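You operate a simulated robot arm through the tools that you are given. There is no shell and no other tool. Be economical: measure what you need, move in short steps, check, and stop when the job is done.

The job below is to be done with a simulated two-armed robot. You get a single attempt, and the scene is never put back.

Task
Screw the cap back on the juice bottle.

Only the result counts: the job must be done as asked and must still hold three seconds after the hand-in. Knocking over, shifting, dropping, spilling or breaking anything else fails it. Lids that push on must go on centred and level and be pressed home; caps that screw on are set level and turned clockwise until they are tight.

Robot
Two 6-joint arms with two-finger parallel grippers on one trunk, on a base that drives. Base frame: it is fixed to the floor where the robot stands at the start and does not move with it; the origin is under the middle of the robot, x ahead of it, y to its left, z up; the surface under the hand at the start is at about z = 0.84. Lengths are in m, angles in degrees, forces in N, time in s.
The left shoulder is at the start at [0.06, 0.187, 1.172], the right one opposite. With the tool pointing down near the work surface each hand reaches from about 0.22 to 0.62 m from the robot's upright axis, wherever it stands, measured 20 degrees to its own side. Payload 1.57 kg a hand.
Tool frame (each hand has its own): the origin (TCP) lies between the finger pads and is the grasp point; the fingertips stand 0.03 m ahead of it; z points along the fingers, y is the line along which they close. Largest opening 0.11 m; finger width 0.024, thickness 0.012; the body of the gripper, 0.048 by 0.112 m, starts 0.078 m behind the TCP.
Orientation is told as [roll, pitch, yaw] about the base's x, y, z axes, in that order, counted from this pose: with the fingers straight down and closing along the base's y, the tool's x points along the base's -x, its y along +y and its z along -z.

Tools
- The arms move only by the tool play_rows. It takes "left_targets", "right_targets" or both (then of equal length, played together; a hand with none holds still); each is one flat list of numbers, 7 for each row, row after row: the gripper command, from -1 (shut) to 1 (fully open), values between in proportion, then the shift along the tool's x, y, z in m, then the turn, a rotation vector about the tool's x, y, z in degrees. In form: [gripper, dx, dy, dz, ax, ay, az, gripper, dx, dy, dz, ax, ay, az, ...]. A call has 1 to 8 rows; each row is the pose to reach, as a shift and turn from the pose commanded when the call began, along the tool's axes at that moment. A row lasts 0.2 s, in which the tool goes at most 0.05 m and 8.6 degrees; a call with a longer step from one row to the next is refused whole, and so is a gripper value outside its range. Where a pose cannot be reached the arm comes as near as it can. A force on the tool above 40 N (or 10 N above the force at the start of the call, whichever is more), or a blocked arm, ends the call early, and 0.2 s more pass. Each finger travels about 0.153 m/s and halts on what it meets, pressing with about 42 N; the grip force reading is that of the motor and also rises with nothing between the fingers. The clock runs only during rows and for 0.2 s after the last one: add rows that repeat a pose to give the fingers time. The reply holds the time, the measured pose of the TCP, the force on the tool along the base axes, the opening and the grip force, in the units named above and with some noise, with the torque about the TCP (base axes, N m) and any sound that the robot's microphone picked up.
- Cameras (640 x 400 px; columns grow to the right, rows downward): "scene" is now at [0.011, 0.0184, 1.707]; the picture's right is [0.25, -0.97, 0.00], its down [-0.79, -0.20, -0.58] and it looks along [0.57, 0.15, -0.81] (base axes); focal length 292 px, centre (320, 200). "left" rides on the left gripper at [0.07, -0.016, -0.141] in its tool frame; the picture's right is [0.23, 0.97, 0.00], its down [-0.86, 0.20, -0.48] and it looks along [-0.47, 0.11, 0.88] (tool axes); focal length 222 px, centre (320, 200). "right" rides on the right gripper at [0.07, 0.016, -0.141] in its tool frame; the picture's right is [-0.23, 0.97, 0.00], its down [-0.86, -0.20, -0.48] and it looks along [-0.47, -0.11, 0.88] (tool axes); focal length 222 px, centre (320, 200). There is no depth. A picture from a camera that has moved, and an enlarged one, comes with that camera's place and axes in the base frame and with its lens.
- camera(camera): a new picture of that camera. No time passes.
- lift_body(by): slides the trunk up (or, below 0, down) by that many m; the arms and the scene camera ride with it, the base frame stays. It gives what a move gives, with no picture.
- roll_base(legs): drives the robot by 1 to 6 legs, each [ahead, left, turn to the left] in m, m and degrees, along the robot's own axes; the way and the turn of a leg run together, so that a leg with both is an arc; at most 1.5 m and 180 degrees a leg. The arms and the cameras ride along, it lands a little off, and it stops where it bumps. It gives what a move gives.
- aim_head(pan, tilt): turns the head with the scene camera to pan (to the left, within 86 degrees either way) and tilt (down, from -29 to 69), counted from straight ahead of the robot. It gives what a move gives.
- zoom(camera, box): a new picture of the part [left, top, right, bottom] of that camera's present view, enlarged. No time passes.
- job_done(): hands the job in; it is judged then, once.

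Go step by step. Nothing tells you exact positions but the pictures and the camera data: compare them with the known pose of the tool, close in by small moves and look again before you grip or let go. The budget is 120 turns and 108 pictures, counting those below and the enlarged ones. Unless the task says otherwise, let go and move clear before handing in, and close with one line.

The tools are called after "Emit:" as name(argument=value, ...) on one line, values as JSON. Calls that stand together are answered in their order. play_rows: Moves the arms, as the interface text tells. Its arguments: {"type":"object","properties":{"left_targets":{"type":"array"},"right_targets":{"type":"array"}},"required":[]} The other tools are called the same way: lift_body (by) slides the trunk up or down; roll_base (legs) drives the base; aim_head (pan, tilt) turns the head that bears the scene camera; camera (camera) takes a picture; zoom (camera, box) takes an enlarged picture of a part of a camera's view; job_done () hands the job in.

At the start:

```text
time_s: 0.0
left_position: [0.4043, 0.3895, 1.2106]
left_tcp_rot: [0.0, 0.1, 0.0]
left_contact_force: [-0.7, -0.2, 0.0]
left_torque: [-0.02, -0.01, 0.02]
left_opening: 0.1103
left_grip_force: 0.1
right_position: [0.4241, -0.0712, 1.1964]
right_tcp_rot: [-0.1, 0.0, -0.1]
right_contact_force: [-0.4, -0.4, -0.1]
right_torque: [0.03, 0.01, -0.01]
right_opening: 0.11
right_grip_force: 0.1
trunk travel left (down, up): [-0.8, 0.19]
robot x, y, heading: [0.0011, 0.0026, -0.2]
head pan, tilt: [14.6, 54.2]
```

scene: 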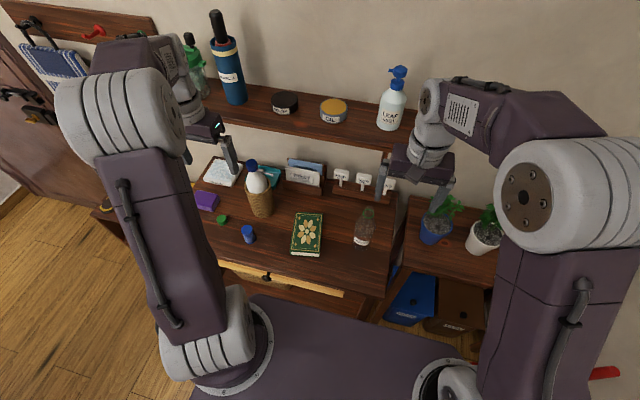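
right: 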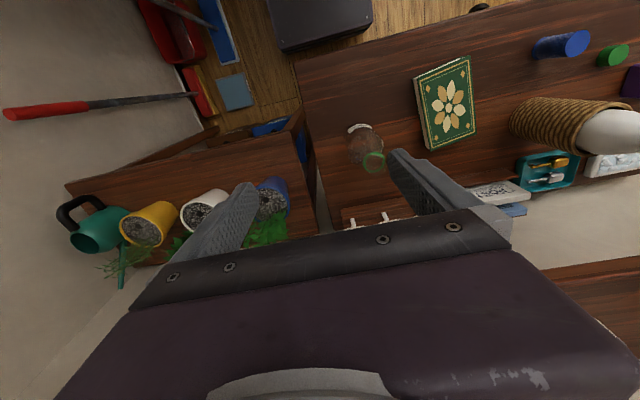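
left: 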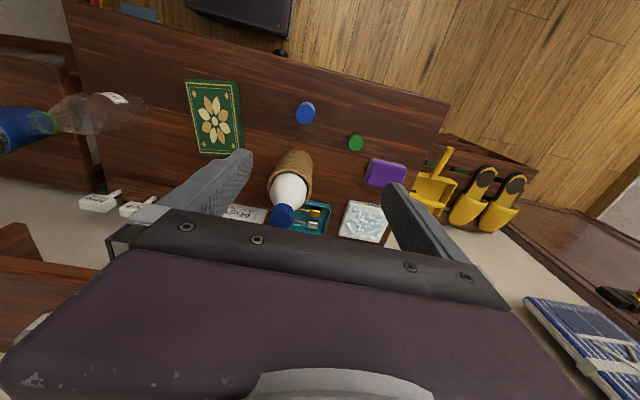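

I see a clear bottle with a green neck ring on the desk, and a blue and a green cap-like object to its left. I zoom in to identify them.

Emit:
zoom(camera="scene", box=[320, 180, 420, 260])

Emit:
zoom(camera="scene", box=[190, 150, 310, 250])

Emit:
zoom(camera="right", box=[320, 100, 440, 200])

Emit:
zoom(camera="left", box=[270, 80, 430, 200])

```text
5.00 times, centred on (370, 220) of scene
camera zoom: at [0.011, 0.0184, 1.707], right [0.25, -0.97, 0.0], down [-0.79, -0.2, -0.58], along [0.57, 0.15, -0.81], focal length 1457 px, centre (70, 100)
```

zoom: 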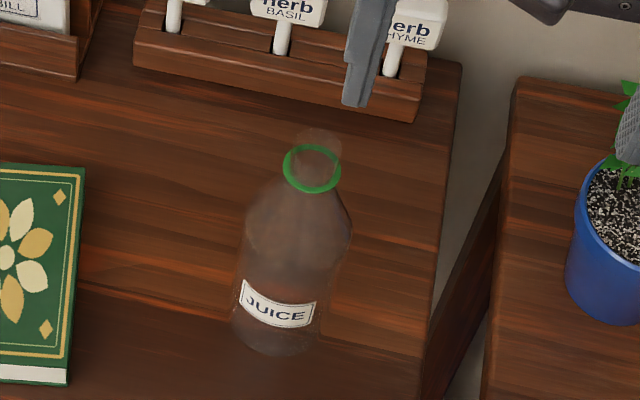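

```text
4.00 times, centred on (250, 200) of scene
camera zoom: at [0.011, 0.0184, 1.707], right [0.25, -0.97, 0.0], down [-0.79, -0.2, -0.58], along [0.57, 0.15, -0.81], focal length 1166 px, centre (600, 200)
```

zoom: 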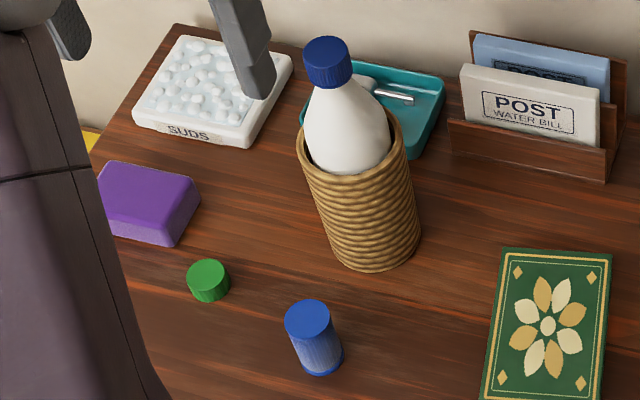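

```text
4.00 times, centred on (380, 150) of right
camera zoom: at [0.3544, -0.0538, 1.3368], right [0.23, 0.97, 0.0], down [0.86, -0.2, 0.48], along [0.47, -0.11, -0.88], focal length 888 px, centre (80, 400)
```

zoom: 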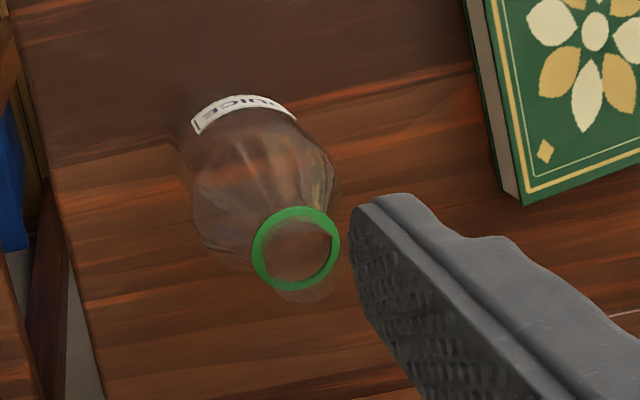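

```text
3.33 times, centred on (350, 140) of left
camera zoom: at [0.336, 0.3744, 1.3527], right [-0.23, 0.97, 0.0], down [0.86, 0.2, 0.48], along [0.47, 0.11, -0.88], focal length 740 px, centre (220, 400)
```

zoom: 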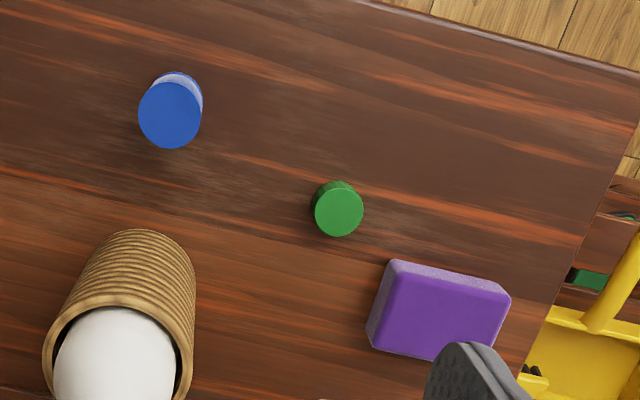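

The green cap lies at about (0.445, 0.48), and the juice bottle stands near (0.48, 0.0) with its mouth at z ≈ 1.02. The left hand goes above the cap first.

Emit:
play_rows(left_targets=[0.3, -0.02, 0.045, 0, 0, 0, 0, 0.1, -0.041, 0.09, 0, 0, 0, 0, 0.1, -0.041, 0.09, 0.05, 0, 0, 0, 0.1, -0.041, 0.09, 0.1, 0, 0, 0, 0.1, -0.041, 0.09, 0.15, 0, 0, 0, 0.1, -0.041, 0.09, 0.2, 0, 0, 0, 0.1, -0.041, 0.09, 0.24, 0, 0, 0, 0.1, -0.041, 0.09, 0.24, 0, 0, 0])

Emit:
camera(camera="left")

Emit:
camera(camera="scene")

```text
time_s: 1.8
left_position: [0.4449, 0.4785, 0.9691]
left_tcp_rot: [0.1, 0.0, 0.0]
left_contact_force: [0.3, -1.0, -0.5]
left_torque: [0.01, 0.0, 0.0]
left_opening: 0.0605
left_grip_force: 0.1
right_position: [0.4243, -0.0707, 1.1962]
right_tcp_rot: [0.0, 0.0, -0.1]
right_contact_force: [-0.8, -0.5, -0.4]
right_torque: [-0.02, -0.01, 0.01]
right_opening: 0.1101
right_grip_force: 0.1
trunk travel left (down, up): [-0.8, 0.19]
robot x, y, heading: [-0.0005, -0.0031, -0.2]
head pan, tilt: [14.6, 54.2]
```

```text
100 pictures are left
camera left: at [0.3753, 0.4622, 1.1123], right [-0.23, 0.97, 0.0], down [0.85, 0.2, 0.48], along [0.47, 0.11, -0.88], focal length 222 px, centre (320, 200)
```

left: 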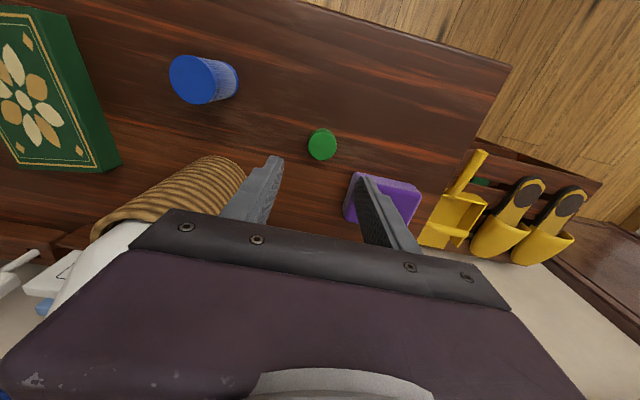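

```text
99 pictures are left
camera scene: at [0.011, 0.0185, 1.707], right [0.25, -0.97, 0.0], down [-0.79, -0.2, -0.58], along [0.57, 0.15, -0.81], focal length 292 px, centre (320, 200)
```

scene: 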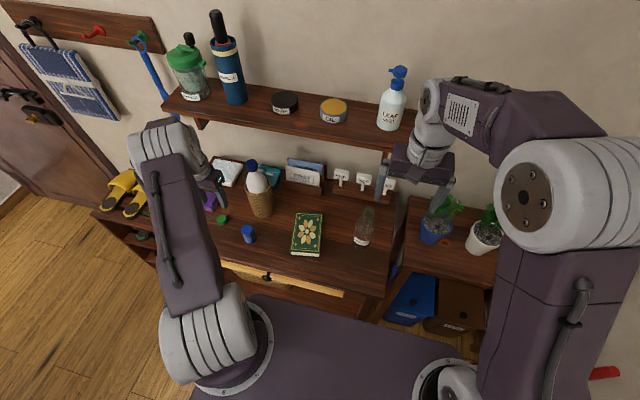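

The hand is above the cap; I zoom for a precise fix.

Emit:
zoom(camera="left", box=[240, 100, 400, 200])

Emit:
zoom(camera="scene", box=[190, 170, 270, 220])

```text
4.00 times, centred on (320, 150) of left
camera zoom: at [0.3753, 0.4622, 1.1123], right [-0.23, 0.97, 0.0], down [0.85, 0.2, 0.48], along [0.47, 0.11, -0.88], focal length 888 px, centre (320, 400)
```

zoom: 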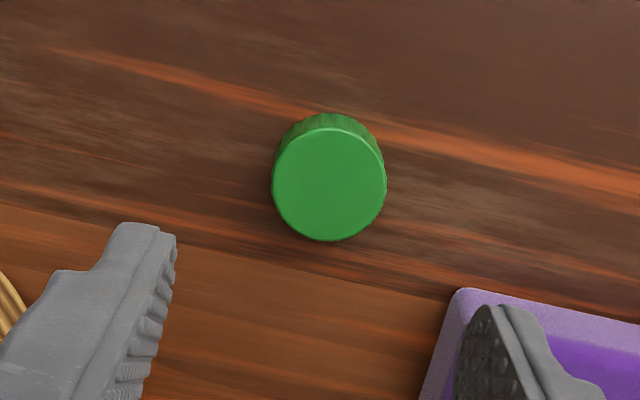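

```text
8.00 times, centred on (230, 195) of scene
camera zoom: at [0.011, 0.0185, 1.707], right [0.25, -0.97, 0.0], down [-0.79, -0.2, -0.58], along [0.57, 0.15, -0.81], focal length 2332 px, centre (1040, 240)
```

zoom: 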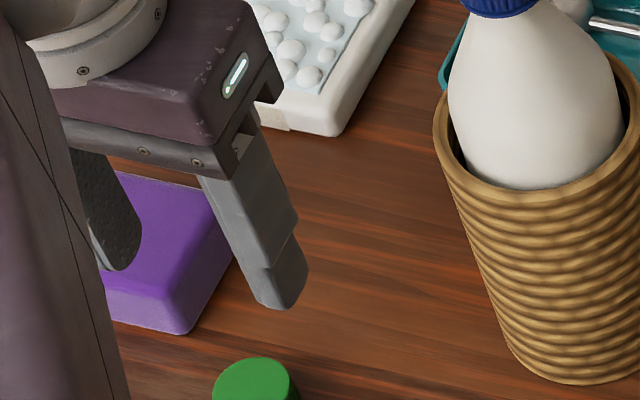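

Cap top centre is at (0.441, 0.480) and it is 32 mm across. I turn 30° counter-clockwise to stay clear of the sponge, narrow the fingers and lower.

Emit:
play_rows(left_targets=[-0.05, 0.004, 0.0015, 0.01, 0, 0, -7.5, -0.05, 0.004, 0.0015, 0.02, 0, 0, -15, -0.05, 0.004, 0.0015, 0.03, 0, 0, -22.5, -0.05, 0.004, 0.0015, 0.04, 0, 0, -30, -0.05, 0.004, 0.0015, 0.06, 0, 0, -30, -0.05, 0.004, 0.0015, 0.06, 0, 0, -30])

Emit:
camera(camera="left")

Emit:
zoom(camera="scene", box=[190, 185, 270, 235])

```text
time_s: 3.2
left_position: [0.4437, 0.4818, 0.9093]
left_tcp_rot: [0.1, 0.1, 29.9]
left_contact_force: [1.1, 1.0, 0.0]
left_torque: [0.02, 0.0, -0.01]
left_opening: 0.0523
left_grip_force: 0.0
right_position: [0.424, -0.0704, 1.1955]
right_tcp_rot: [0.0, 0.0, 0.0]
right_contact_force: [0.0, 0.2, -0.4]
right_torque: [0.02, 0.01, 0.0]
right_opening: 0.1099
right_grip_force: 0.0
trunk travel left (down, up): [-0.8, 0.19]
robot x, y, heading: [0.0002, -0.0016, 0.2]
head pan, tilt: [14.6, 54.2]
```

```text
96 pictures are left
camera left: at [0.3907, 0.4328, 1.0517], right [-0.68, 0.73, 0.0], down [0.64, 0.6, 0.48], along [0.35, 0.33, -0.88], focal length 222 px, centre (320, 200)
```

left: 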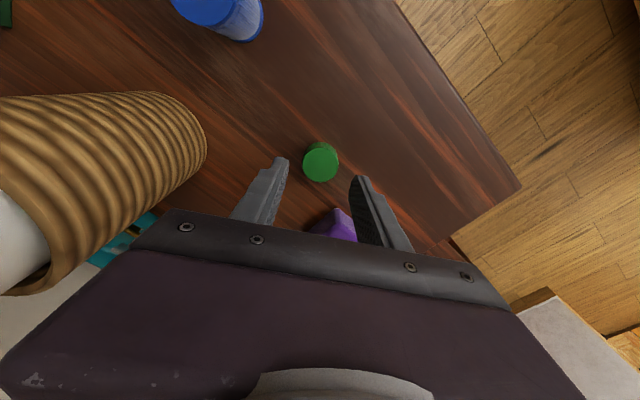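

```text
8.00 times, centred on (230, 210) of scene
camera zoom: at [0.0108, 0.0182, 1.707], right [0.25, -0.97, 0.0], down [-0.79, -0.2, -0.58], along [0.57, 0.15, -0.81], focal length 2332 px, centre (1040, 120)
```

zoom: 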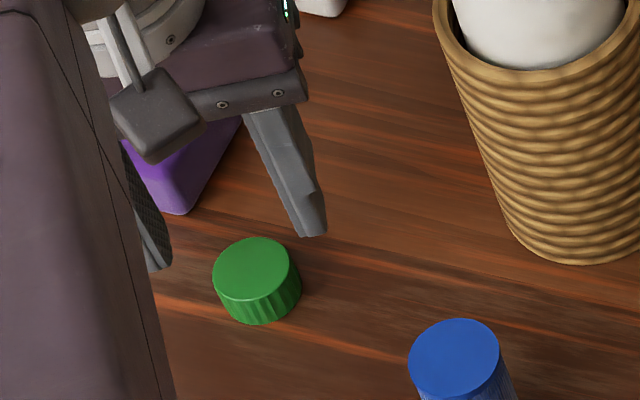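

The cap is nearly centred between the fingers. I correct a few mm and lower to just above the desk without closing yet.

Emit:
play_rows(left_targets=[-0.05, 0.0035, -0.0005, 0.015, 0, 0, 0, -0.05, 0.0035, -0.0005, 0.028, 0, 0, 0, -0.05, 0.0035, -0.0005, 0.033, 0, 0, 0])

Emit:
camera(camera="left")

Emit:
zoom(camera="scene", box=[190, 185, 270, 235])

```text
time_s: 4.0
left_position: [0.4414, 0.4803, 0.8754]
left_tcp_rot: [0.0, 0.0, 30.0]
left_contact_force: [0.3, 0.9, 0.0]
left_torque: [0.02, 0.0, 0.0]
left_opening: 0.0526
left_grip_force: 0.0
right_position: [0.4242, -0.0702, 1.1957]
right_tcp_rot: [0.0, 0.0, -0.1]
right_contact_force: [-0.9, -0.5, 0.0]
right_torque: [0.02, 0.01, 0.0]
right_opening: 0.1101
right_grip_force: 0.0
trunk travel left (down, up): [-0.8, 0.19]
robot x, y, heading: [-0.0027, 0.0003, 0.1]
head pan, tilt: [14.6, 54.2]
```

```text
94 pictures are left
camera left: at [0.3884, 0.431, 1.0192], right [-0.68, 0.73, 0.0], down [0.64, 0.6, 0.48], along [0.35, 0.33, -0.88], focal length 222 px, centre (320, 200)
```

left: 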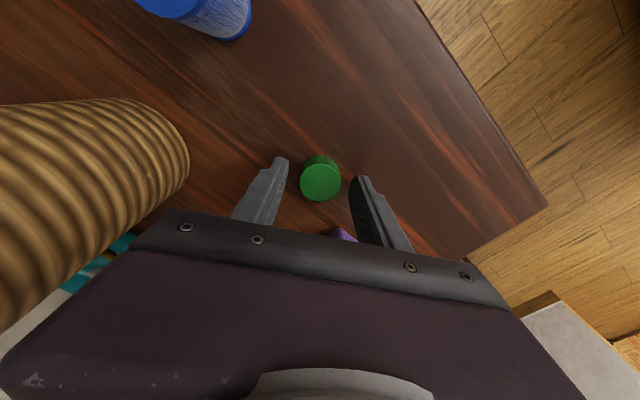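

```text
8.00 times, centred on (230, 210) of scene
camera zoom: at [0.0109, 0.0183, 1.707], right [0.25, -0.97, 0.0], down [-0.79, -0.2, -0.58], along [0.57, 0.15, -0.81], focal length 2332 px, centre (1040, 120)
```

zoom: 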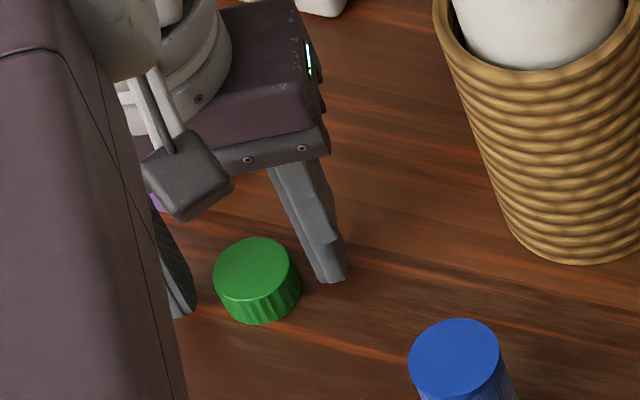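

The cap sits about 4 mm toward tool +x; I adjust and close.

Emit:
play_rows(left_targets=[-0.05, 0.004, 0, 0.002, 0, 0, 0, -0.3, 0.004, 0, 0.002, 0, 0, 0, -0.5, 0.004, 0, 0.002, 0, 0, 0, -1, 0.004, 0, 0.002, 0, 0, 0, -1, 0.004, 0, 0.002, 0, 0, 0])

Emit:
camera(camera="left")

Emit:
zoom(camera="scene", box=[190, 185, 270, 235])

```text
time_s: 5.2
left_position: [0.4371, 0.4782, 0.8749]
left_tcp_rot: [0.0, 0.0, 30.0]
left_contact_force: [-0.4, 0.0, 0.4]
left_torque: [0.0, 0.01, -0.02]
left_opening: 0.0311
left_grip_force: 39.8
right_position: [0.4242, -0.0716, 1.1961]
right_tcp_rot: [0.0, 0.0, 0.0]
right_contact_force: [-0.6, 0.4, 0.1]
right_torque: [0.01, 0.02, -0.01]
right_opening: 0.1098
right_grip_force: 0.0
trunk travel left (down, up): [-0.8, 0.19]
robot x, y, heading: [-0.001, -0.0003, -0.1]
head pan, tilt: [14.6, 54.2]
```

```text
92 pictures are left
camera left: at [0.3847, 0.4291, 1.0173], right [-0.68, 0.73, 0.0], down [0.64, 0.6, 0.48], along [0.35, 0.33, -0.88], focal length 222 px, centre (320, 200)
```

left: 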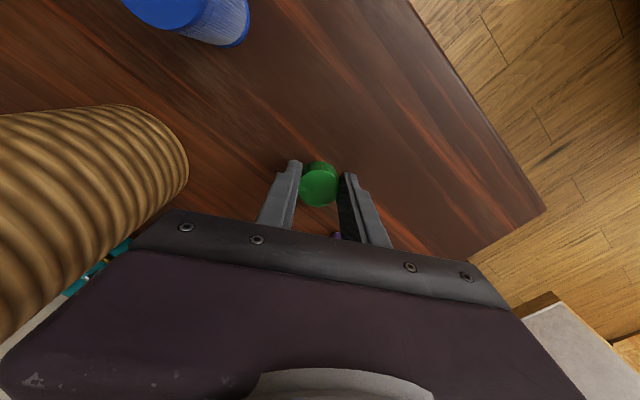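

```text
8.00 times, centred on (230, 210) of scene
camera zoom: at [0.0109, 0.0183, 1.707], right [0.25, -0.97, 0.0], down [-0.79, -0.2, -0.58], along [0.57, 0.15, -0.81], focal length 2332 px, centre (1040, 120)
```

zoom: 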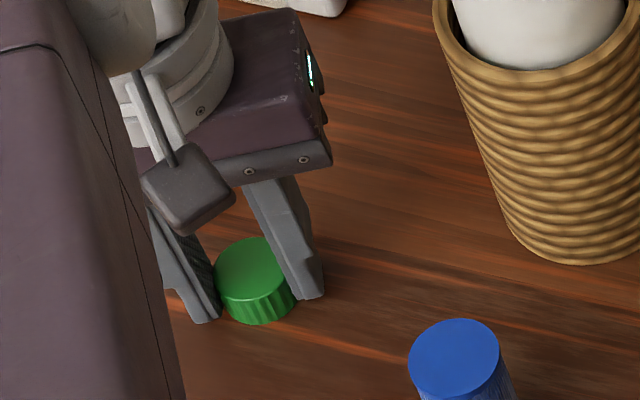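

The cap is gripped (31 mm opening). I lift it straight up while the right hand backs off to the right and yaws, preparing to hold the bottle from the side.

Emit:
play_rows(left_targets=[-1, 0, 0, -0.02, 0, 0, 0, -1, 0, 0, -0.06, 0, 0, 0, -1, 0, 0, -0.1, 0, 0, 0, -1, 0, 0, -0.14, 0, 0, 0, -1, 0, 0, -0.18, 0, 0, 0, -1, 0, 0, -0.22, 0, 0, 0, -1, 0, 0, -0.25, 0, 0, 0, -1, 0, 0, -0.275, 0, 0, 0], right_targets=[1, 0, -0.02, 0, 0, 0, -7.5, 1, 0, -0.04, 0, 0, 0, -15, 1, 0, -0.06, 0, 0, 0, -22.5, 1, 0, -0.08, 0, 0, 0, -30, 1, 0, -0.08, 0, 0, 0, -37.5, 1, 0, -0.08, 0, 0, 0, -45, 1, 0, -0.08, 0, 0, 0, -52.5, 1, 0, -0.08, 0, 0, 0, -60])

Emit:
camera(camera="scene")

Emit:
camera(camera="right")

Emit:
camera(camera="left")

```text
time_s: 7.0
left_position: [0.4359, 0.4766, 1.1516]
left_tcp_rot: [0.1, 0.0, 30.0]
left_contact_force: [0.4, -0.1, -0.8]
left_torque: [0.0, 0.02, -0.03]
left_opening: 0.0306
left_grip_force: 39.4
right_position: [0.4241, -0.151, 1.1957]
right_tcp_rot: [0.0, 0.0, 60.1]
right_contact_force: [-0.3, 0.7, 0.7]
right_torque: [0.0, 0.02, -0.01]
right_opening: 0.1097
right_grip_force: 0.0
trunk travel left (down, up): [-0.8, 0.19]
robot x, y, heading: [-0.0029, 0.0, -0.0]
head pan, tilt: [14.6, 54.2]
```

```text
90 pictures are left
camera scene: at [0.0106, 0.018, 1.707], right [0.25, -0.97, 0.0], down [-0.79, -0.2, -0.58], along [0.57, 0.15, -0.81], focal length 292 px, centre (320, 200)
```

scene: 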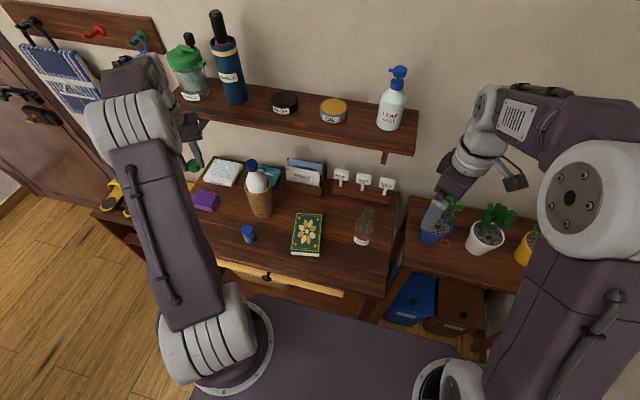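

```text
89 pictures are left
camera right: at [0.375, -0.2032, 1.3365], right [-0.73, 0.68, 0.0], down [0.6, 0.64, 0.48], along [0.33, 0.35, -0.88], focal length 222 px, centre (320, 200)
```

right: 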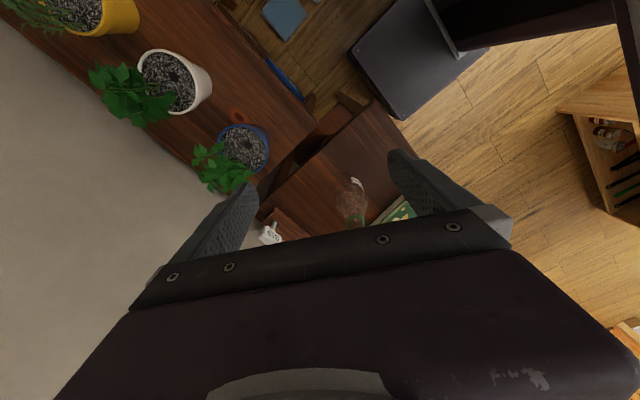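

```text
88 pictures are left
camera left: at [0.3838, 0.4285, 1.2942], right [-0.68, 0.73, 0.0], down [0.64, 0.6, 0.48], along [0.35, 0.33, -0.88], focal length 222 px, centre (320, 200)
```

left: 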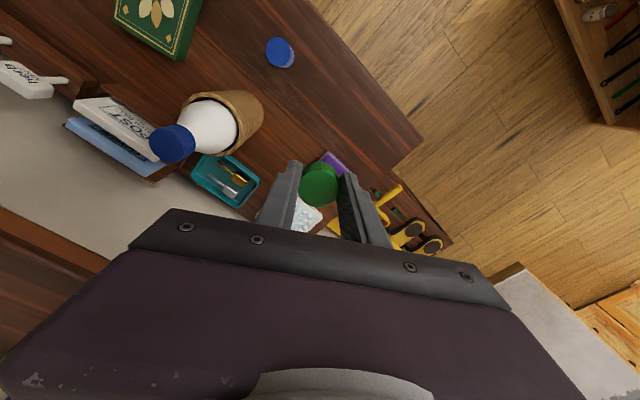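

Next the right hand tilts 60° (30° below horizontal) and descends part way.

Emit:
play_rows(right_targets=[1, 0, 0, 0.01, 0, -7.5, 0, 1, 0, 0, 0.025, 0, -15, 0, 1, 0, 0, 0.04, 0, -22.5, 0, 1, 0, 0, 0.055, 0, -30, 0, 1, 0, 0, 0.07, 0, -37.5, 0, 1, 0, 0, 0.085, 0, -45, 0, 1, 0, 0, 0.1, 0, -52.5, 0, 1, 0, 0, 0.12, 0, -60, 0])

Emit:
camera(camera="scene")

Emit:
camera(camera="right")

```text
time_s: 8.8
left_position: [0.4362, 0.4769, 1.1508]
left_tcp_rot: [0.1, -0.1, 29.9]
left_contact_force: [0.2, -0.8, 0.2]
left_torque: [-0.02, 0.03, -0.02]
left_opening: 0.0312
left_grip_force: 40.1
right_position: [0.4255, -0.1519, 1.0744]
right_tcp_rot: [0.1, -60.2, 59.9]
right_contact_force: [0.6, -0.5, -0.6]
right_torque: [0.03, 0.02, -0.01]
right_opening: 0.1101
right_grip_force: 0.0
trunk travel left (down, up): [-0.8, 0.19]
robot x, y, heading: [0.0029, -0.0028, -0.0]
head pan, tilt: [14.6, 54.2]
```

```text
87 pictures are left
camera scene: at [0.0122, 0.0165, 1.7071], right [0.25, -0.97, 0.0], down [-0.79, -0.2, -0.58], along [0.56, 0.15, -0.81], focal length 292 px, centre (320, 200)
```

scene: 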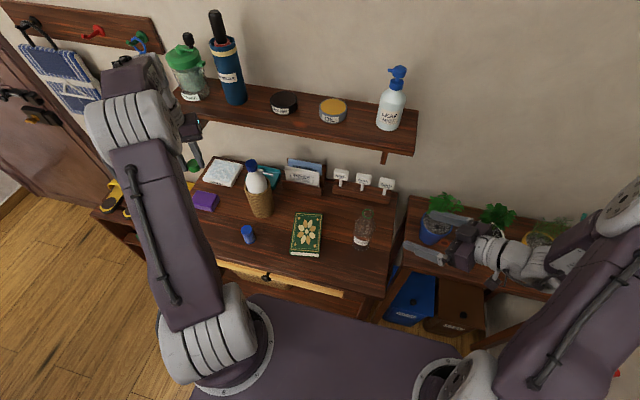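

```text
86 pictures are left
camera right: at [0.3316, -0.2792, 1.085], right [-0.79, 0.59, 0.2], down [0.18, -0.09, 0.98], along [0.59, 0.81, -0.03], focal length 222 px, centre (320, 200)
```

right: 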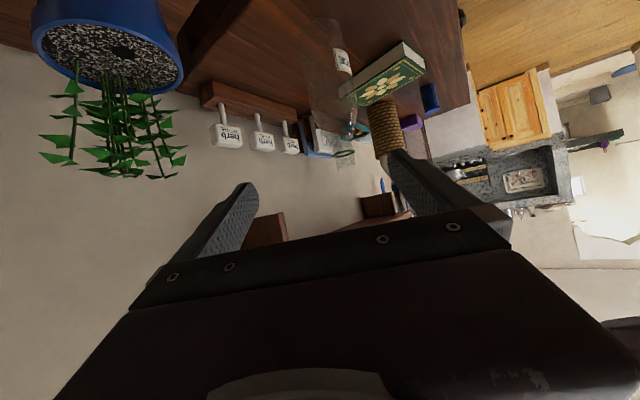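

The right hand is set; the camera view is upside down under the hand. I zoom on the bottle for an accurate axis.

Emit:
zoom(camera="scene", box=[330, 190, 410, 260])

Emit:
zoom(camera="right", box=[290, 10, 410, 180])

```text
5.71 times, centred on (370, 225) of scene
camera zoom: at [0.0122, 0.0165, 1.7071], right [0.25, -0.97, 0.0], down [-0.79, -0.2, -0.58], along [0.56, 0.15, -0.81], focal length 1666 px, centre (34, 57)
```

zoom: 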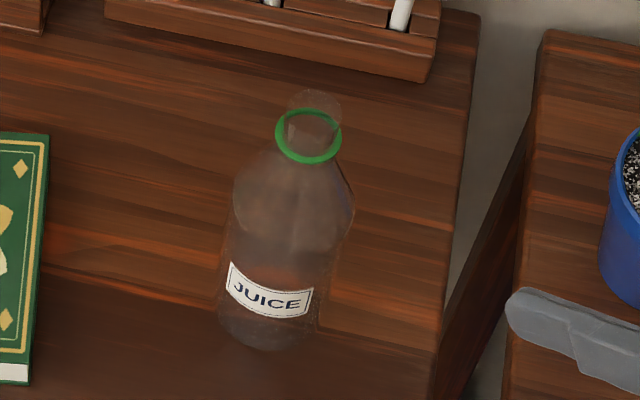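

```text
2.35 times, centred on (350, 95) of right
camera zoom: at [0.3316, -0.2792, 1.085], right [-0.79, 0.59, 0.2], down [0.18, -0.09, 0.98], along [0.59, 0.81, -0.03], focal length 523 px, centre (249, 447)
```

zoom: 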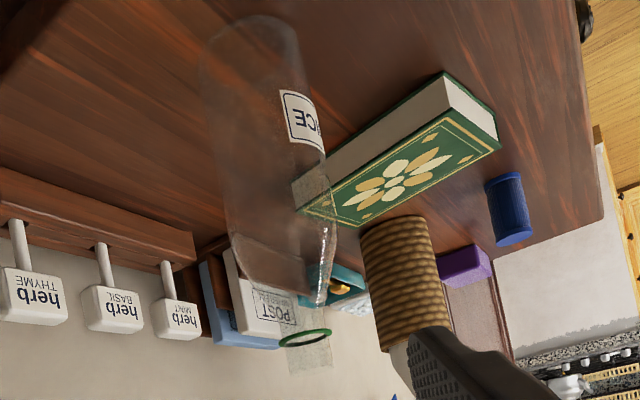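

Bottle axis ≈ (0.477, -0.002), ring z ≈ 1.018, mouth ≈ 1.037. The right hand goes to a pre-grasp 13 cm back along its approach line.

Emit:
play_rows(right_targets=[1, 0.021, 0.0076, 0.0248, 0, 0, 0, 1, 0.043, 0.0153, 0.0496, 0, 0, 0, 1, 0.064, 0.023, 0.0744, 0, 0, 0, 1, 0.0859, 0.0306, 0.0992, 0, 0, 0])

Emit:
zoom(camera="scene", box=[320, 170, 480, 270])

Emit:
camera(camera="right")

```text
time_s: 9.8
left_position: [0.4373, 0.4778, 1.1511]
left_tcp_rot: [0.0, -0.1, 29.9]
left_contact_force: [0.5, 0.3, 0.0]
left_torque: [0.02, 0.05, 0.0]
left_opening: 0.031
left_grip_force: 40.3
right_position: [0.4788, -0.1187, 0.965]
right_tcp_rot: [2.4, -59.6, 58.6]
right_contact_force: [-0.1, 1.1, 0.1]
right_torque: [0.0, 0.02, 0.01]
right_opening: 0.11
right_grip_force: 0.1
right hand out of reach, approached as far as the arm can: row 1, 2, 3, 4
trunk travel left (down, up): [-0.8, 0.19]
robot x, y, heading: [0.0027, 0.0026, 0.1]
head pan, tilt: [14.6, 54.2]
```

```text
4.00 times, centred on (400, 220) of scene
camera zoom: at [0.0125, 0.0186, 1.7071], right [0.25, -0.97, 0.0], down [-0.79, -0.2, -0.58], along [0.56, 0.15, -0.81], focal length 1166 px, centre (0, 120)
```

zoom: 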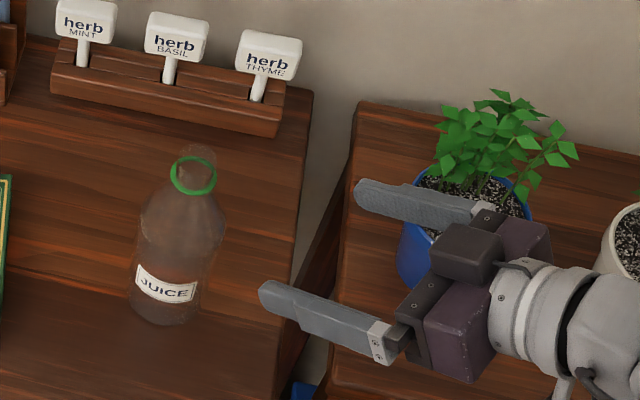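

```text
82 pictures are left
camera right: at [0.3871, -0.2479, 0.9757], right [-0.79, 0.57, 0.22], down [0.2, -0.09, 0.98], along [0.58, 0.81, -0.04], focal length 222 px, centre (320, 200)
```

right: 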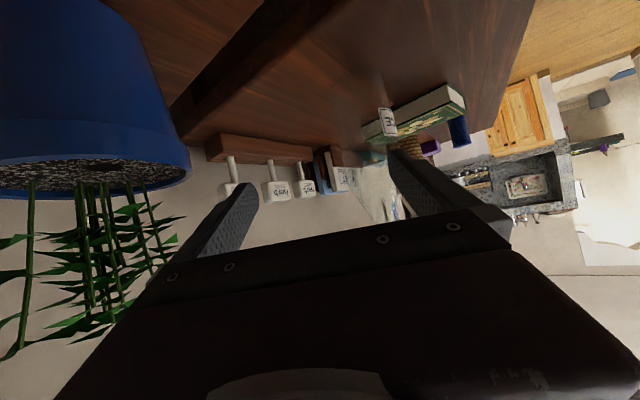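

The flat approach is too close in for the right arm. I raise the hand and make the tilt 45°, to come down over the bottle from above instead.

Emit:
play_rows(right_targets=[1, -0.035, 0, -0.02, 0, 0, 0, 1, -0.07, 0, -0.04, 0, 0, 0, 1, -0.104, 0, -0.06, 0, 0, 0, 1, -0.139, 0, -0.08, 0, 5, 0, 1, -0.173, 0, -0.1, 0, 10, 0, 1, -0.173, 0, -0.1, 0, 15, 0, 1, -0.173, 0, -0.1, 0, 15, 0])

Emit:
camera(camera="scene")

```text
time_s: 11.4
left_position: [0.4352, 0.4782, 1.1506]
left_tcp_rot: [-0.1, 0.0, 30.1]
left_contact_force: [-0.4, 1.1, -0.2]
left_torque: [0.0, 0.0, 0.02]
left_opening: 0.0307
left_grip_force: 39.9
right_position: [0.479, -0.1186, 1.1659]
right_tcp_rot: [0.0, -44.9, 60.0]
right_contact_force: [0.5, 0.3, -1.1]
right_torque: [-0.01, -0.02, 0.02]
right_opening: 0.11
right_grip_force: 0.0
trunk travel left (down, up): [-0.8, 0.19]
robot x, y, heading: [-0.0026, 0.0038, 0.0]
head pan, tilt: [14.6, 54.2]
```

```text
81 pictures are left
camera scene: at [0.0111, 0.0182, 1.707], right [0.25, -0.97, 0.0], down [-0.79, -0.2, -0.58], along [0.57, 0.15, -0.81], focal length 292 px, centre (320, 200)
```

scene: 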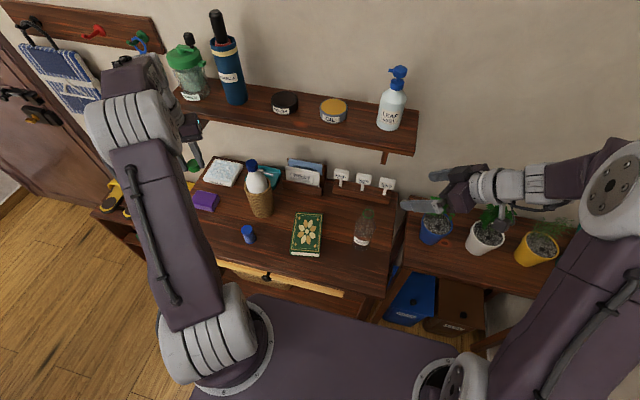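

Now over the bottle at the same height.

Emit:
play_rows(right_targets=[1, -0.0236, 0.02, 0.0236, 0, 0, 0, 1, -0.0471, 0.04, 0.0471, 0, 0, 0, 1, -0.0707, 0.06, 0.0707, 0, 0, 0, 1, -0.0707, 0.06, 0.0707, 0, 0, 0])

Emit:
zoom(camera="scene", box=[320, 130, 480, 270])

Emit:
camera(camera="right")

```text
time_s: 12.4
left_position: [0.437, 0.4757, 1.1507]
left_tcp_rot: [-0.1, 0.1, 30.0]
left_contact_force: [1.7, -0.8, 0.6]
left_torque: [0.02, -0.01, 0.04]
left_opening: 0.0308
left_grip_force: 39.8
right_position: [0.477, -0.0021, 1.1663]
right_tcp_rot: [-0.1, -45.0, 60.0]
right_contact_force: [0.7, -1.1, 0.6]
right_torque: [0.02, -0.03, 0.05]
right_opening: 0.1102
right_grip_force: 0.0
trunk travel left (down, up): [-0.8, 0.19]
robot x, y, heading: [-0.0044, 0.0023, 0.1]
head pan, tilt: [14.6, 54.2]
```

```text
2.86 times, centred on (400, 200) of scene
camera zoom: at [0.0111, 0.0179, 1.707], right [0.25, -0.97, 0.0], down [-0.79, -0.2, -0.58], along [0.57, 0.15, -0.81], focal length 833 px, centre (91, 200)
```

zoom: 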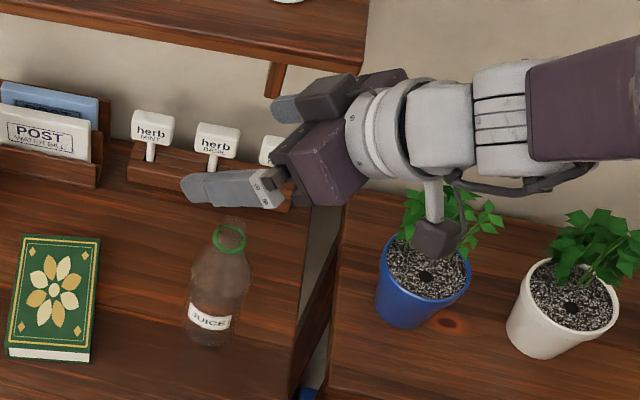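

```text
79 pictures are left
camera right: at [0.3881, -0.1242, 1.2158], right [-0.76, 0.63, 0.16], down [0.31, 0.13, 0.94], along [0.57, 0.77, -0.29], focal length 222 px, centre (320, 200)
```

right: 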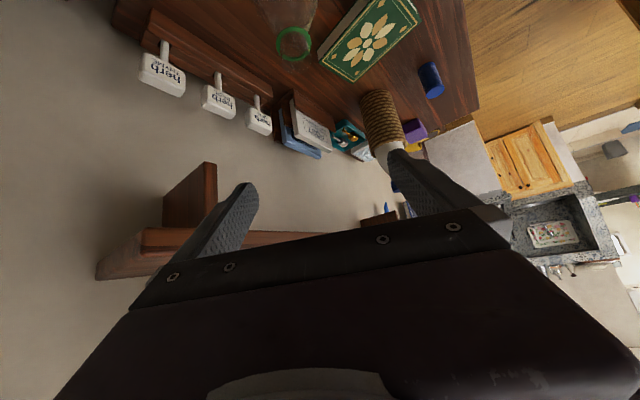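

Aligned above the bottle, with fingers to either side. I descend part way and check clearance.

Emit:
play_rows(right_targets=[1, 0.025, 0, 0.025, 0, 0, 0, 1, 0.05, 0, 0.05, 0, 0, 0, 1, 0.075, 0, 0.075, 0, 0, 0, 1, 0.095, 0, 0.095, 0, 0, 0, 1, 0.11, 0, 0.11, 0, 0, 0, 1, 0.11, 0, 0.11, 0, 0, 0])

Emit:
zoom(camera="scene", box=[320, 150, 480, 270])

Emit:
camera(camera="right")

```text
time_s: 13.8
left_position: [0.435, 0.4781, 1.1503]
left_tcp_rot: [-0.1, 0.1, 30.0]
left_contact_force: [0.0, 0.0, -0.4]
left_torque: [0.04, 0.01, 0.0]
left_opening: 0.0309
left_grip_force: 40.0
right_position: [0.4756, -0.0023, 1.0104]
right_tcp_rot: [0.0, -45.0, 60.1]
right_contact_force: [0.4, 1.0, -0.5]
right_torque: [-0.03, 0.01, 0.0]
right_opening: 0.1096
right_grip_force: 0.1
trunk travel left (down, up): [-0.8, 0.19]
robot x, y, heading: [-0.0012, -0.0016, -0.2]
head pan, tilt: [14.6, 54.2]
```

```text
3.33 times, centred on (400, 210) of scene
camera zoom: at [0.0106, 0.0183, 1.707], right [0.25, -0.97, 0.0], down [-0.79, -0.2, -0.58], along [0.57, 0.15, -0.81], focal length 972 px, centre (53, 167)
```

zoom: 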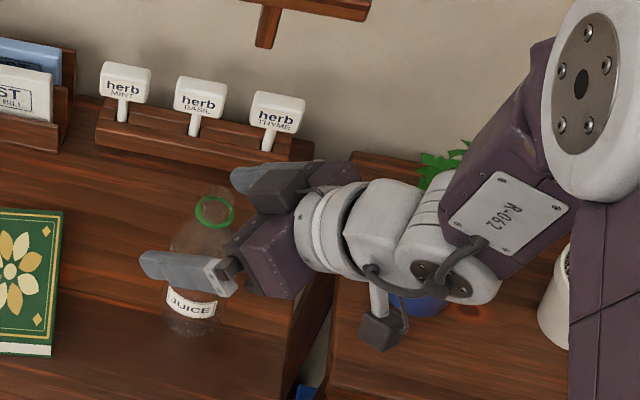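

```text
77 pictures are left
camera right: at [0.3856, -0.1225, 1.0605], right [-0.76, 0.63, 0.16], down [0.31, 0.13, 0.94], along [0.57, 0.77, -0.29], focal length 222 px, centre (320, 200)
```

right: 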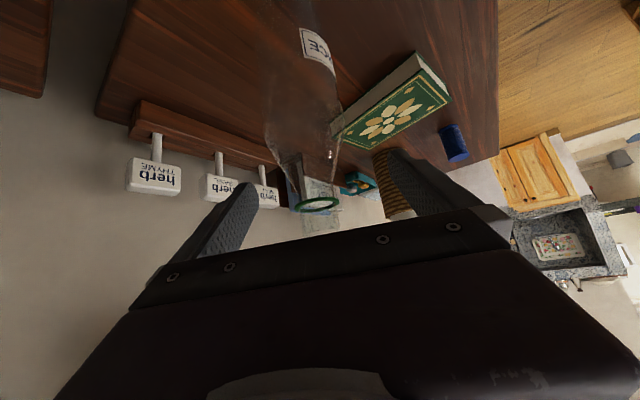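

Neck is centred between the fingers and the arm is clear of the plants. I descend to the holding height.

Emit:
play_rows(right_targets=[1, 0.025, 0, 0.025, 0, 0, 0, 1, 0.05, 0, 0.05, 0, 0, 0, 1, 0.07, 0, 0.07, 0, 0, 0, 1, 0.085, 0, 0.085, 0, 0, 0, 1, 0.085, 0, 0.085, 0, 0, 0])

Emit:
zoom(camera="scene", box=[320, 150, 480, 270])

Emit:
camera(camera="right")

```text
time_s: 15.0
left_position: [0.435, 0.4772, 1.1518]
left_tcp_rot: [0.0, 0.1, 29.9]
left_contact_force: [-0.7, 1.0, 0.2]
left_torque: [0.03, -0.01, 0.0]
left_opening: 0.0308
left_grip_force: 39.7
right_position: [0.4854, -0.0036, 0.8905]
right_tcp_rot: [0.6, -44.9, 59.8]
right_contact_force: [0.2, -0.3, -0.6]
right_torque: [-0.01, -0.04, -0.03]
right_opening: 0.1098
right_grip_force: 0.0
right hand out of reach, approached as far as the arm can: row 3, 4, 5
trunk travel left (down, up): [-0.8, 0.19]
robot x, y, heading: [-0.0037, -0.0005, 0.2]
head pan, tilt: [14.6, 54.2]
```

```text
3.33 times, centred on (400, 210) of scene
camera zoom: at [0.0106, 0.0184, 1.707], right [0.25, -0.97, 0.0], down [-0.79, -0.2, -0.58], along [0.57, 0.15, -0.81], focal length 972 px, centre (53, 167)
```

zoom: 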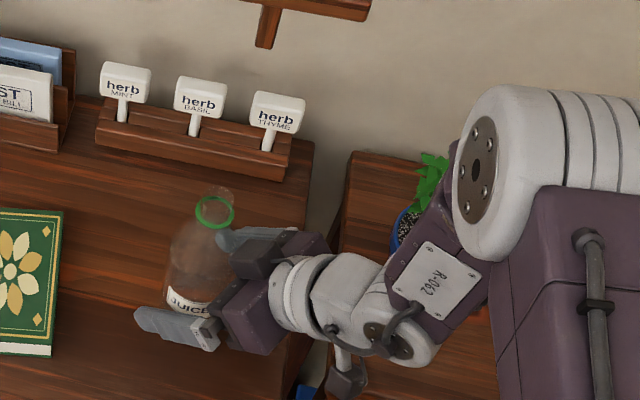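

```text
75 pictures are left
camera right: at [0.3972, -0.124, 0.9416], right [-0.76, 0.62, 0.17], down [0.31, 0.13, 0.94], along [0.56, 0.77, -0.29], focal length 222 px, centre (320, 200)
```

right: 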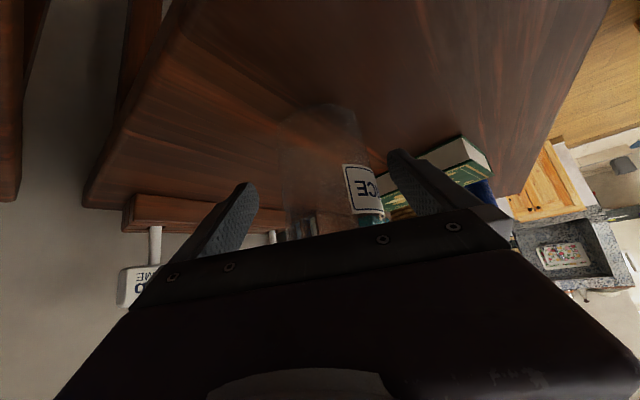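

The arm is at its folding limit 8 mm off centre. Raising the trunk 5 cm gives it room; then I re-lower and centre.

Emit:
lift_body(by=0.05)

```text
time_s: 15.9
left_position: [0.4373, 0.4777, 1.2014]
left_tcp_rot: [0.0, -0.1, 30.0]
left_contact_force: [0.4, 0.6, -1.0]
left_torque: [0.02, 0.01, 0.02]
left_opening: 0.0307
left_grip_force: 39.5
right_position: [0.4865, -0.0025, 0.9407]
right_tcp_rot: [0.7, -44.8, 59.7]
right_contact_force: [0.0, -0.3, -0.6]
right_torque: [0.0, -0.01, 0.01]
right_opening: 0.1101
right_grip_force: 0.1
trunk travel left (down, up): [-0.85, 0.14]
robot x, y, heading: [0.001, 0.0036, 0.2]
head pan, tilt: [14.6, 54.2]
```

Emit:
play_rows(right_targets=[1, 0.005, 0.0081, 0.0, 0, 0, 0, 1, 0.02, 0.0081, 0.017, 0, 0, 0, 1, 0.0383, 0.0081, 0.0325, 0, 0, 0, 1, 0.0383, 0.0081, 0.0325, 0, 0, 0])

Emit:
camera(camera="right")

Emit:
zoom(camera="scene", box=[320, 180, 440, 270])

```text
time_s: 16.9
left_position: [0.435, 0.4773, 1.2013]
left_tcp_rot: [0.0, 0.0, 30.0]
left_contact_force: [0.0, 0.1, -0.5]
left_torque: [0.0, 0.01, -0.01]
left_opening: 0.0308
left_grip_force: 40.0
right_position: [0.4851, -0.0017, 0.8912]
right_tcp_rot: [1.1, -44.7, 59.6]
right_contact_force: [0.2, -0.9, 0.7]
right_torque: [0.09, -0.01, 0.02]
right_opening: 0.1099
right_grip_force: 0.1
right hand out of reach, approached as far as the arm can: row 1, 2, 3, 4
trunk travel left (down, up): [-0.85, 0.14]
robot x, y, heading: [0.0009, -0.0028, 0.1]
head pan, tilt: [14.6, 54.2]
```

```text
74 pictures are left
camera right: at [0.3969, -0.1231, 0.9414], right [-0.76, 0.62, 0.17], down [0.32, 0.13, 0.94], along [0.56, 0.77, -0.3], focal length 222 px, centre (320, 200)
```

right: 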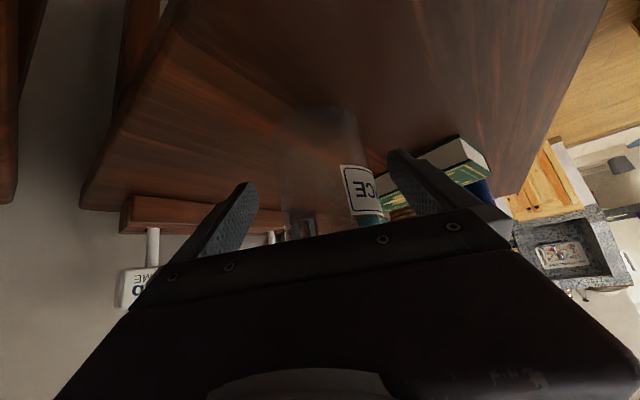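

```text
4.44 times, centred on (380, 225) of scene
camera zoom: at [0.0103, 0.0182, 1.757], right [0.25, -0.97, 0.0], down [-0.79, -0.2, -0.58], along [0.57, 0.15, -0.81], focal length 1295 px, centre (53, 89)
```

zoom: 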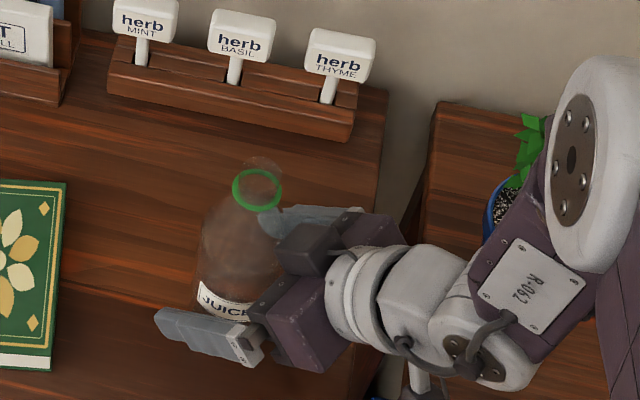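

Still limited in x, so it's a wrist limit. I try a slightly smaller heading (yaw −8°) with the centring shift.

Emit:
play_rows(right_targets=[1, 0.0028, 0.007, -0.0028, 2.83, 0, 2.83, 1, 0.0028, 0.007, -0.0028, 5.66, 0, 5.66, 1, 0.0028, 0.007, -0.0028, 5.66, 0, 5.66])

```text
time_s: 17.7
left_position: [0.4367, 0.4776, 1.2]
left_tcp_rot: [0.0, 0.1, 30.0]
left_contact_force: [0.4, -0.4, 0.7]
left_torque: [-0.02, -0.01, 0.04]
left_opening: 0.0307
left_grip_force: 39.9
right_position: [0.5022, 0.0014, 0.8892]
right_tcp_rot: [1.5, -44.7, 51.3]
right_contact_force: [-0.1, 0.2, 0.3]
right_torque: [0.01, -0.06, 0.01]
right_opening: 0.1099
right_grip_force: 0.0
right hand out of reach, approached as far as the arm can: row 1, 2, 3
trunk travel left (down, up): [-0.85, 0.14]
robot x, y, heading: [0.0004, -0.0037, 0.1]
head pan, tilt: [14.6, 54.2]
```

Wrong direction; I go to yaw 70° instead, while centring.

Emit:
play_rows(right_targets=[1, 0.0035, 0.005, -0.0035, -4.2, 0, -4.2, 1, 0.008, 0.01, -0.008, -8.4, 0, -8.4, 1, 0.0128, 0.0176, -0.0128, -12.7, 0, -12.7, 1, 0.0128, 0.0176, -0.0128, -12.7, 0, -12.7])

Emit:
camera(camera="right")

Emit:
zoom(camera="scene", box=[320, 180, 440, 270])

```text
time_s: 18.7
left_position: [0.4359, 0.4776, 1.2001]
left_tcp_rot: [0.0, 0.1, 30.0]
left_contact_force: [-0.4, -0.2, -0.2]
left_torque: [0.0, 0.01, -0.01]
left_opening: 0.0308
left_grip_force: 39.5
right_position: [0.4772, -0.0028, 0.8909]
right_tcp_rot: [0.6, -44.9, 69.7]
right_contact_force: [-0.3, -0.1, 0.3]
right_torque: [-0.02, -0.01, -0.05]
right_opening: 0.11
right_grip_force: 0.0
trunk travel left (down, up): [-0.85, 0.14]
robot x, y, heading: [0.0039, 0.0004, 0.0]
head pan, tilt: [14.6, 54.2]
```

```text
72 pictures are left
camera right: at [0.4105, -0.1369, 0.9412], right [-0.86, 0.48, 0.17], down [0.29, 0.18, 0.94], along [0.42, 0.86, -0.29], focal length 222 px, centre (320, 200)
```

right: 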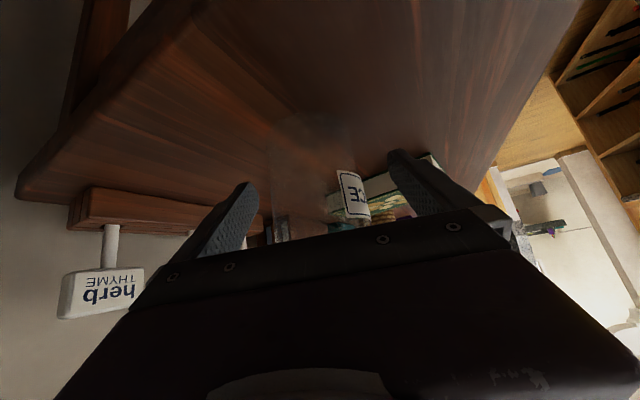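

```text
4.44 times, centred on (380, 225) of scene
camera zoom: at [0.011, 0.0185, 1.757], right [0.25, -0.97, 0.0], down [-0.79, -0.2, -0.58], along [0.57, 0.15, -0.81], focal length 1295 px, centre (53, 89)
```

zoom: 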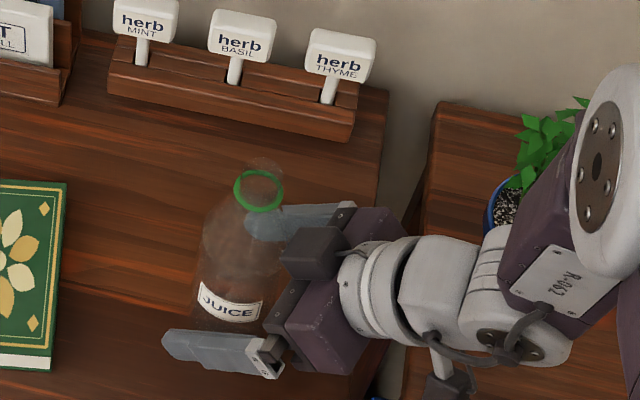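

Reachable and centred. I close the right hand gently on the bottle.

Emit:
play_rows(right_targets=[0.7, 0, 0, 0, 0, 0, 0, 0.5, 0, 0, 0, 0, 0, 0, 0.35, 0, 0, 0, 0, 0, 0, 0.25, 0, 0, 0, 0, 0, 0, 0.15, 0, 0, 0, 0, 0, 0, 0.0, 0, 0, 0, 0, 0, 0, 0.0, 0, 0, 0, 0, 0, 0])

Emit:
zoom(camera="scene", box=[320, 180, 440, 270])

```text
time_s: 20.3
left_position: [0.4361, 0.4774, 1.2006]
left_tcp_rot: [0.0, -0.1, 30.0]
left_contact_force: [-0.1, 0.1, -0.7]
left_torque: [0.01, 0.01, 0.03]
left_opening: 0.0308
left_grip_force: 39.5
right_position: [0.4759, -0.0021, 0.8896]
right_tcp_rot: [0.7, -45.0, 69.7]
right_contact_force: [1.2, -0.6, 2.0]
right_torque: [-0.08, -0.22, -0.04]
right_opening: 0.065
right_grip_force: 42.6
trunk travel left (down, up): [-0.85, 0.14]
robot x, y, heading: [-0.0001, 0.0018, 0.0]
head pan, tilt: [14.6, 54.2]
```

```text
4.44 times, centred on (380, 225) of scene
camera zoom: at [0.0112, 0.0182, 1.757], right [0.25, -0.97, 0.0], down [-0.79, -0.2, -0.58], along [0.57, 0.15, -0.81], focal length 1295 px, centre (53, 89)
```

zoom: 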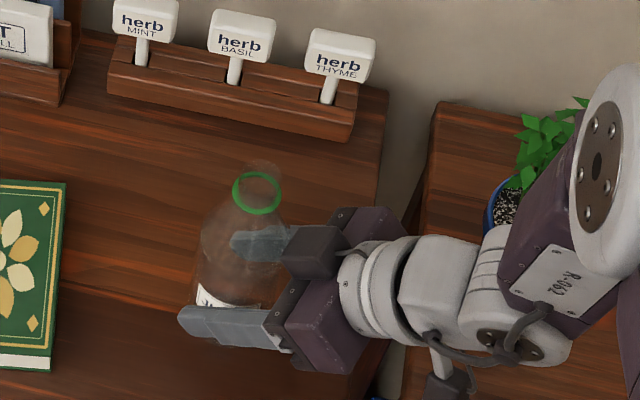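

The bottle is held (65 mm). I check where the right elbow stands before bringing the left hand over.

Emit:
camera(camera="scene")

Emit:
zoom(camera="left", box=[260, 140, 380, 220])

```text
69 pictures are left
camera scene: at [0.0112, 0.0182, 1.757], right [0.25, -0.97, 0.0], down [-0.79, -0.2, -0.58], along [0.57, 0.15, -0.81], focal length 292 px, centre (320, 200)
```

scene: 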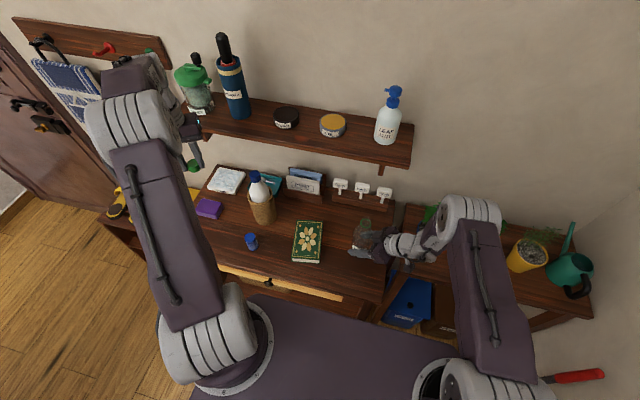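

```text
5.00 times, centred on (320, 180) of left
camera zoom: at [0.3842, 0.4288, 1.3438], right [-0.68, 0.73, 0.0], down [0.64, 0.6, 0.48], along [0.35, 0.33, -0.88], focal length 1111 px, centre (320, 300)
```

zoom: 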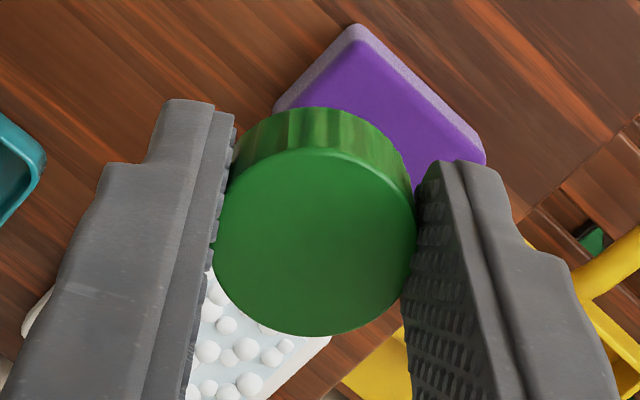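

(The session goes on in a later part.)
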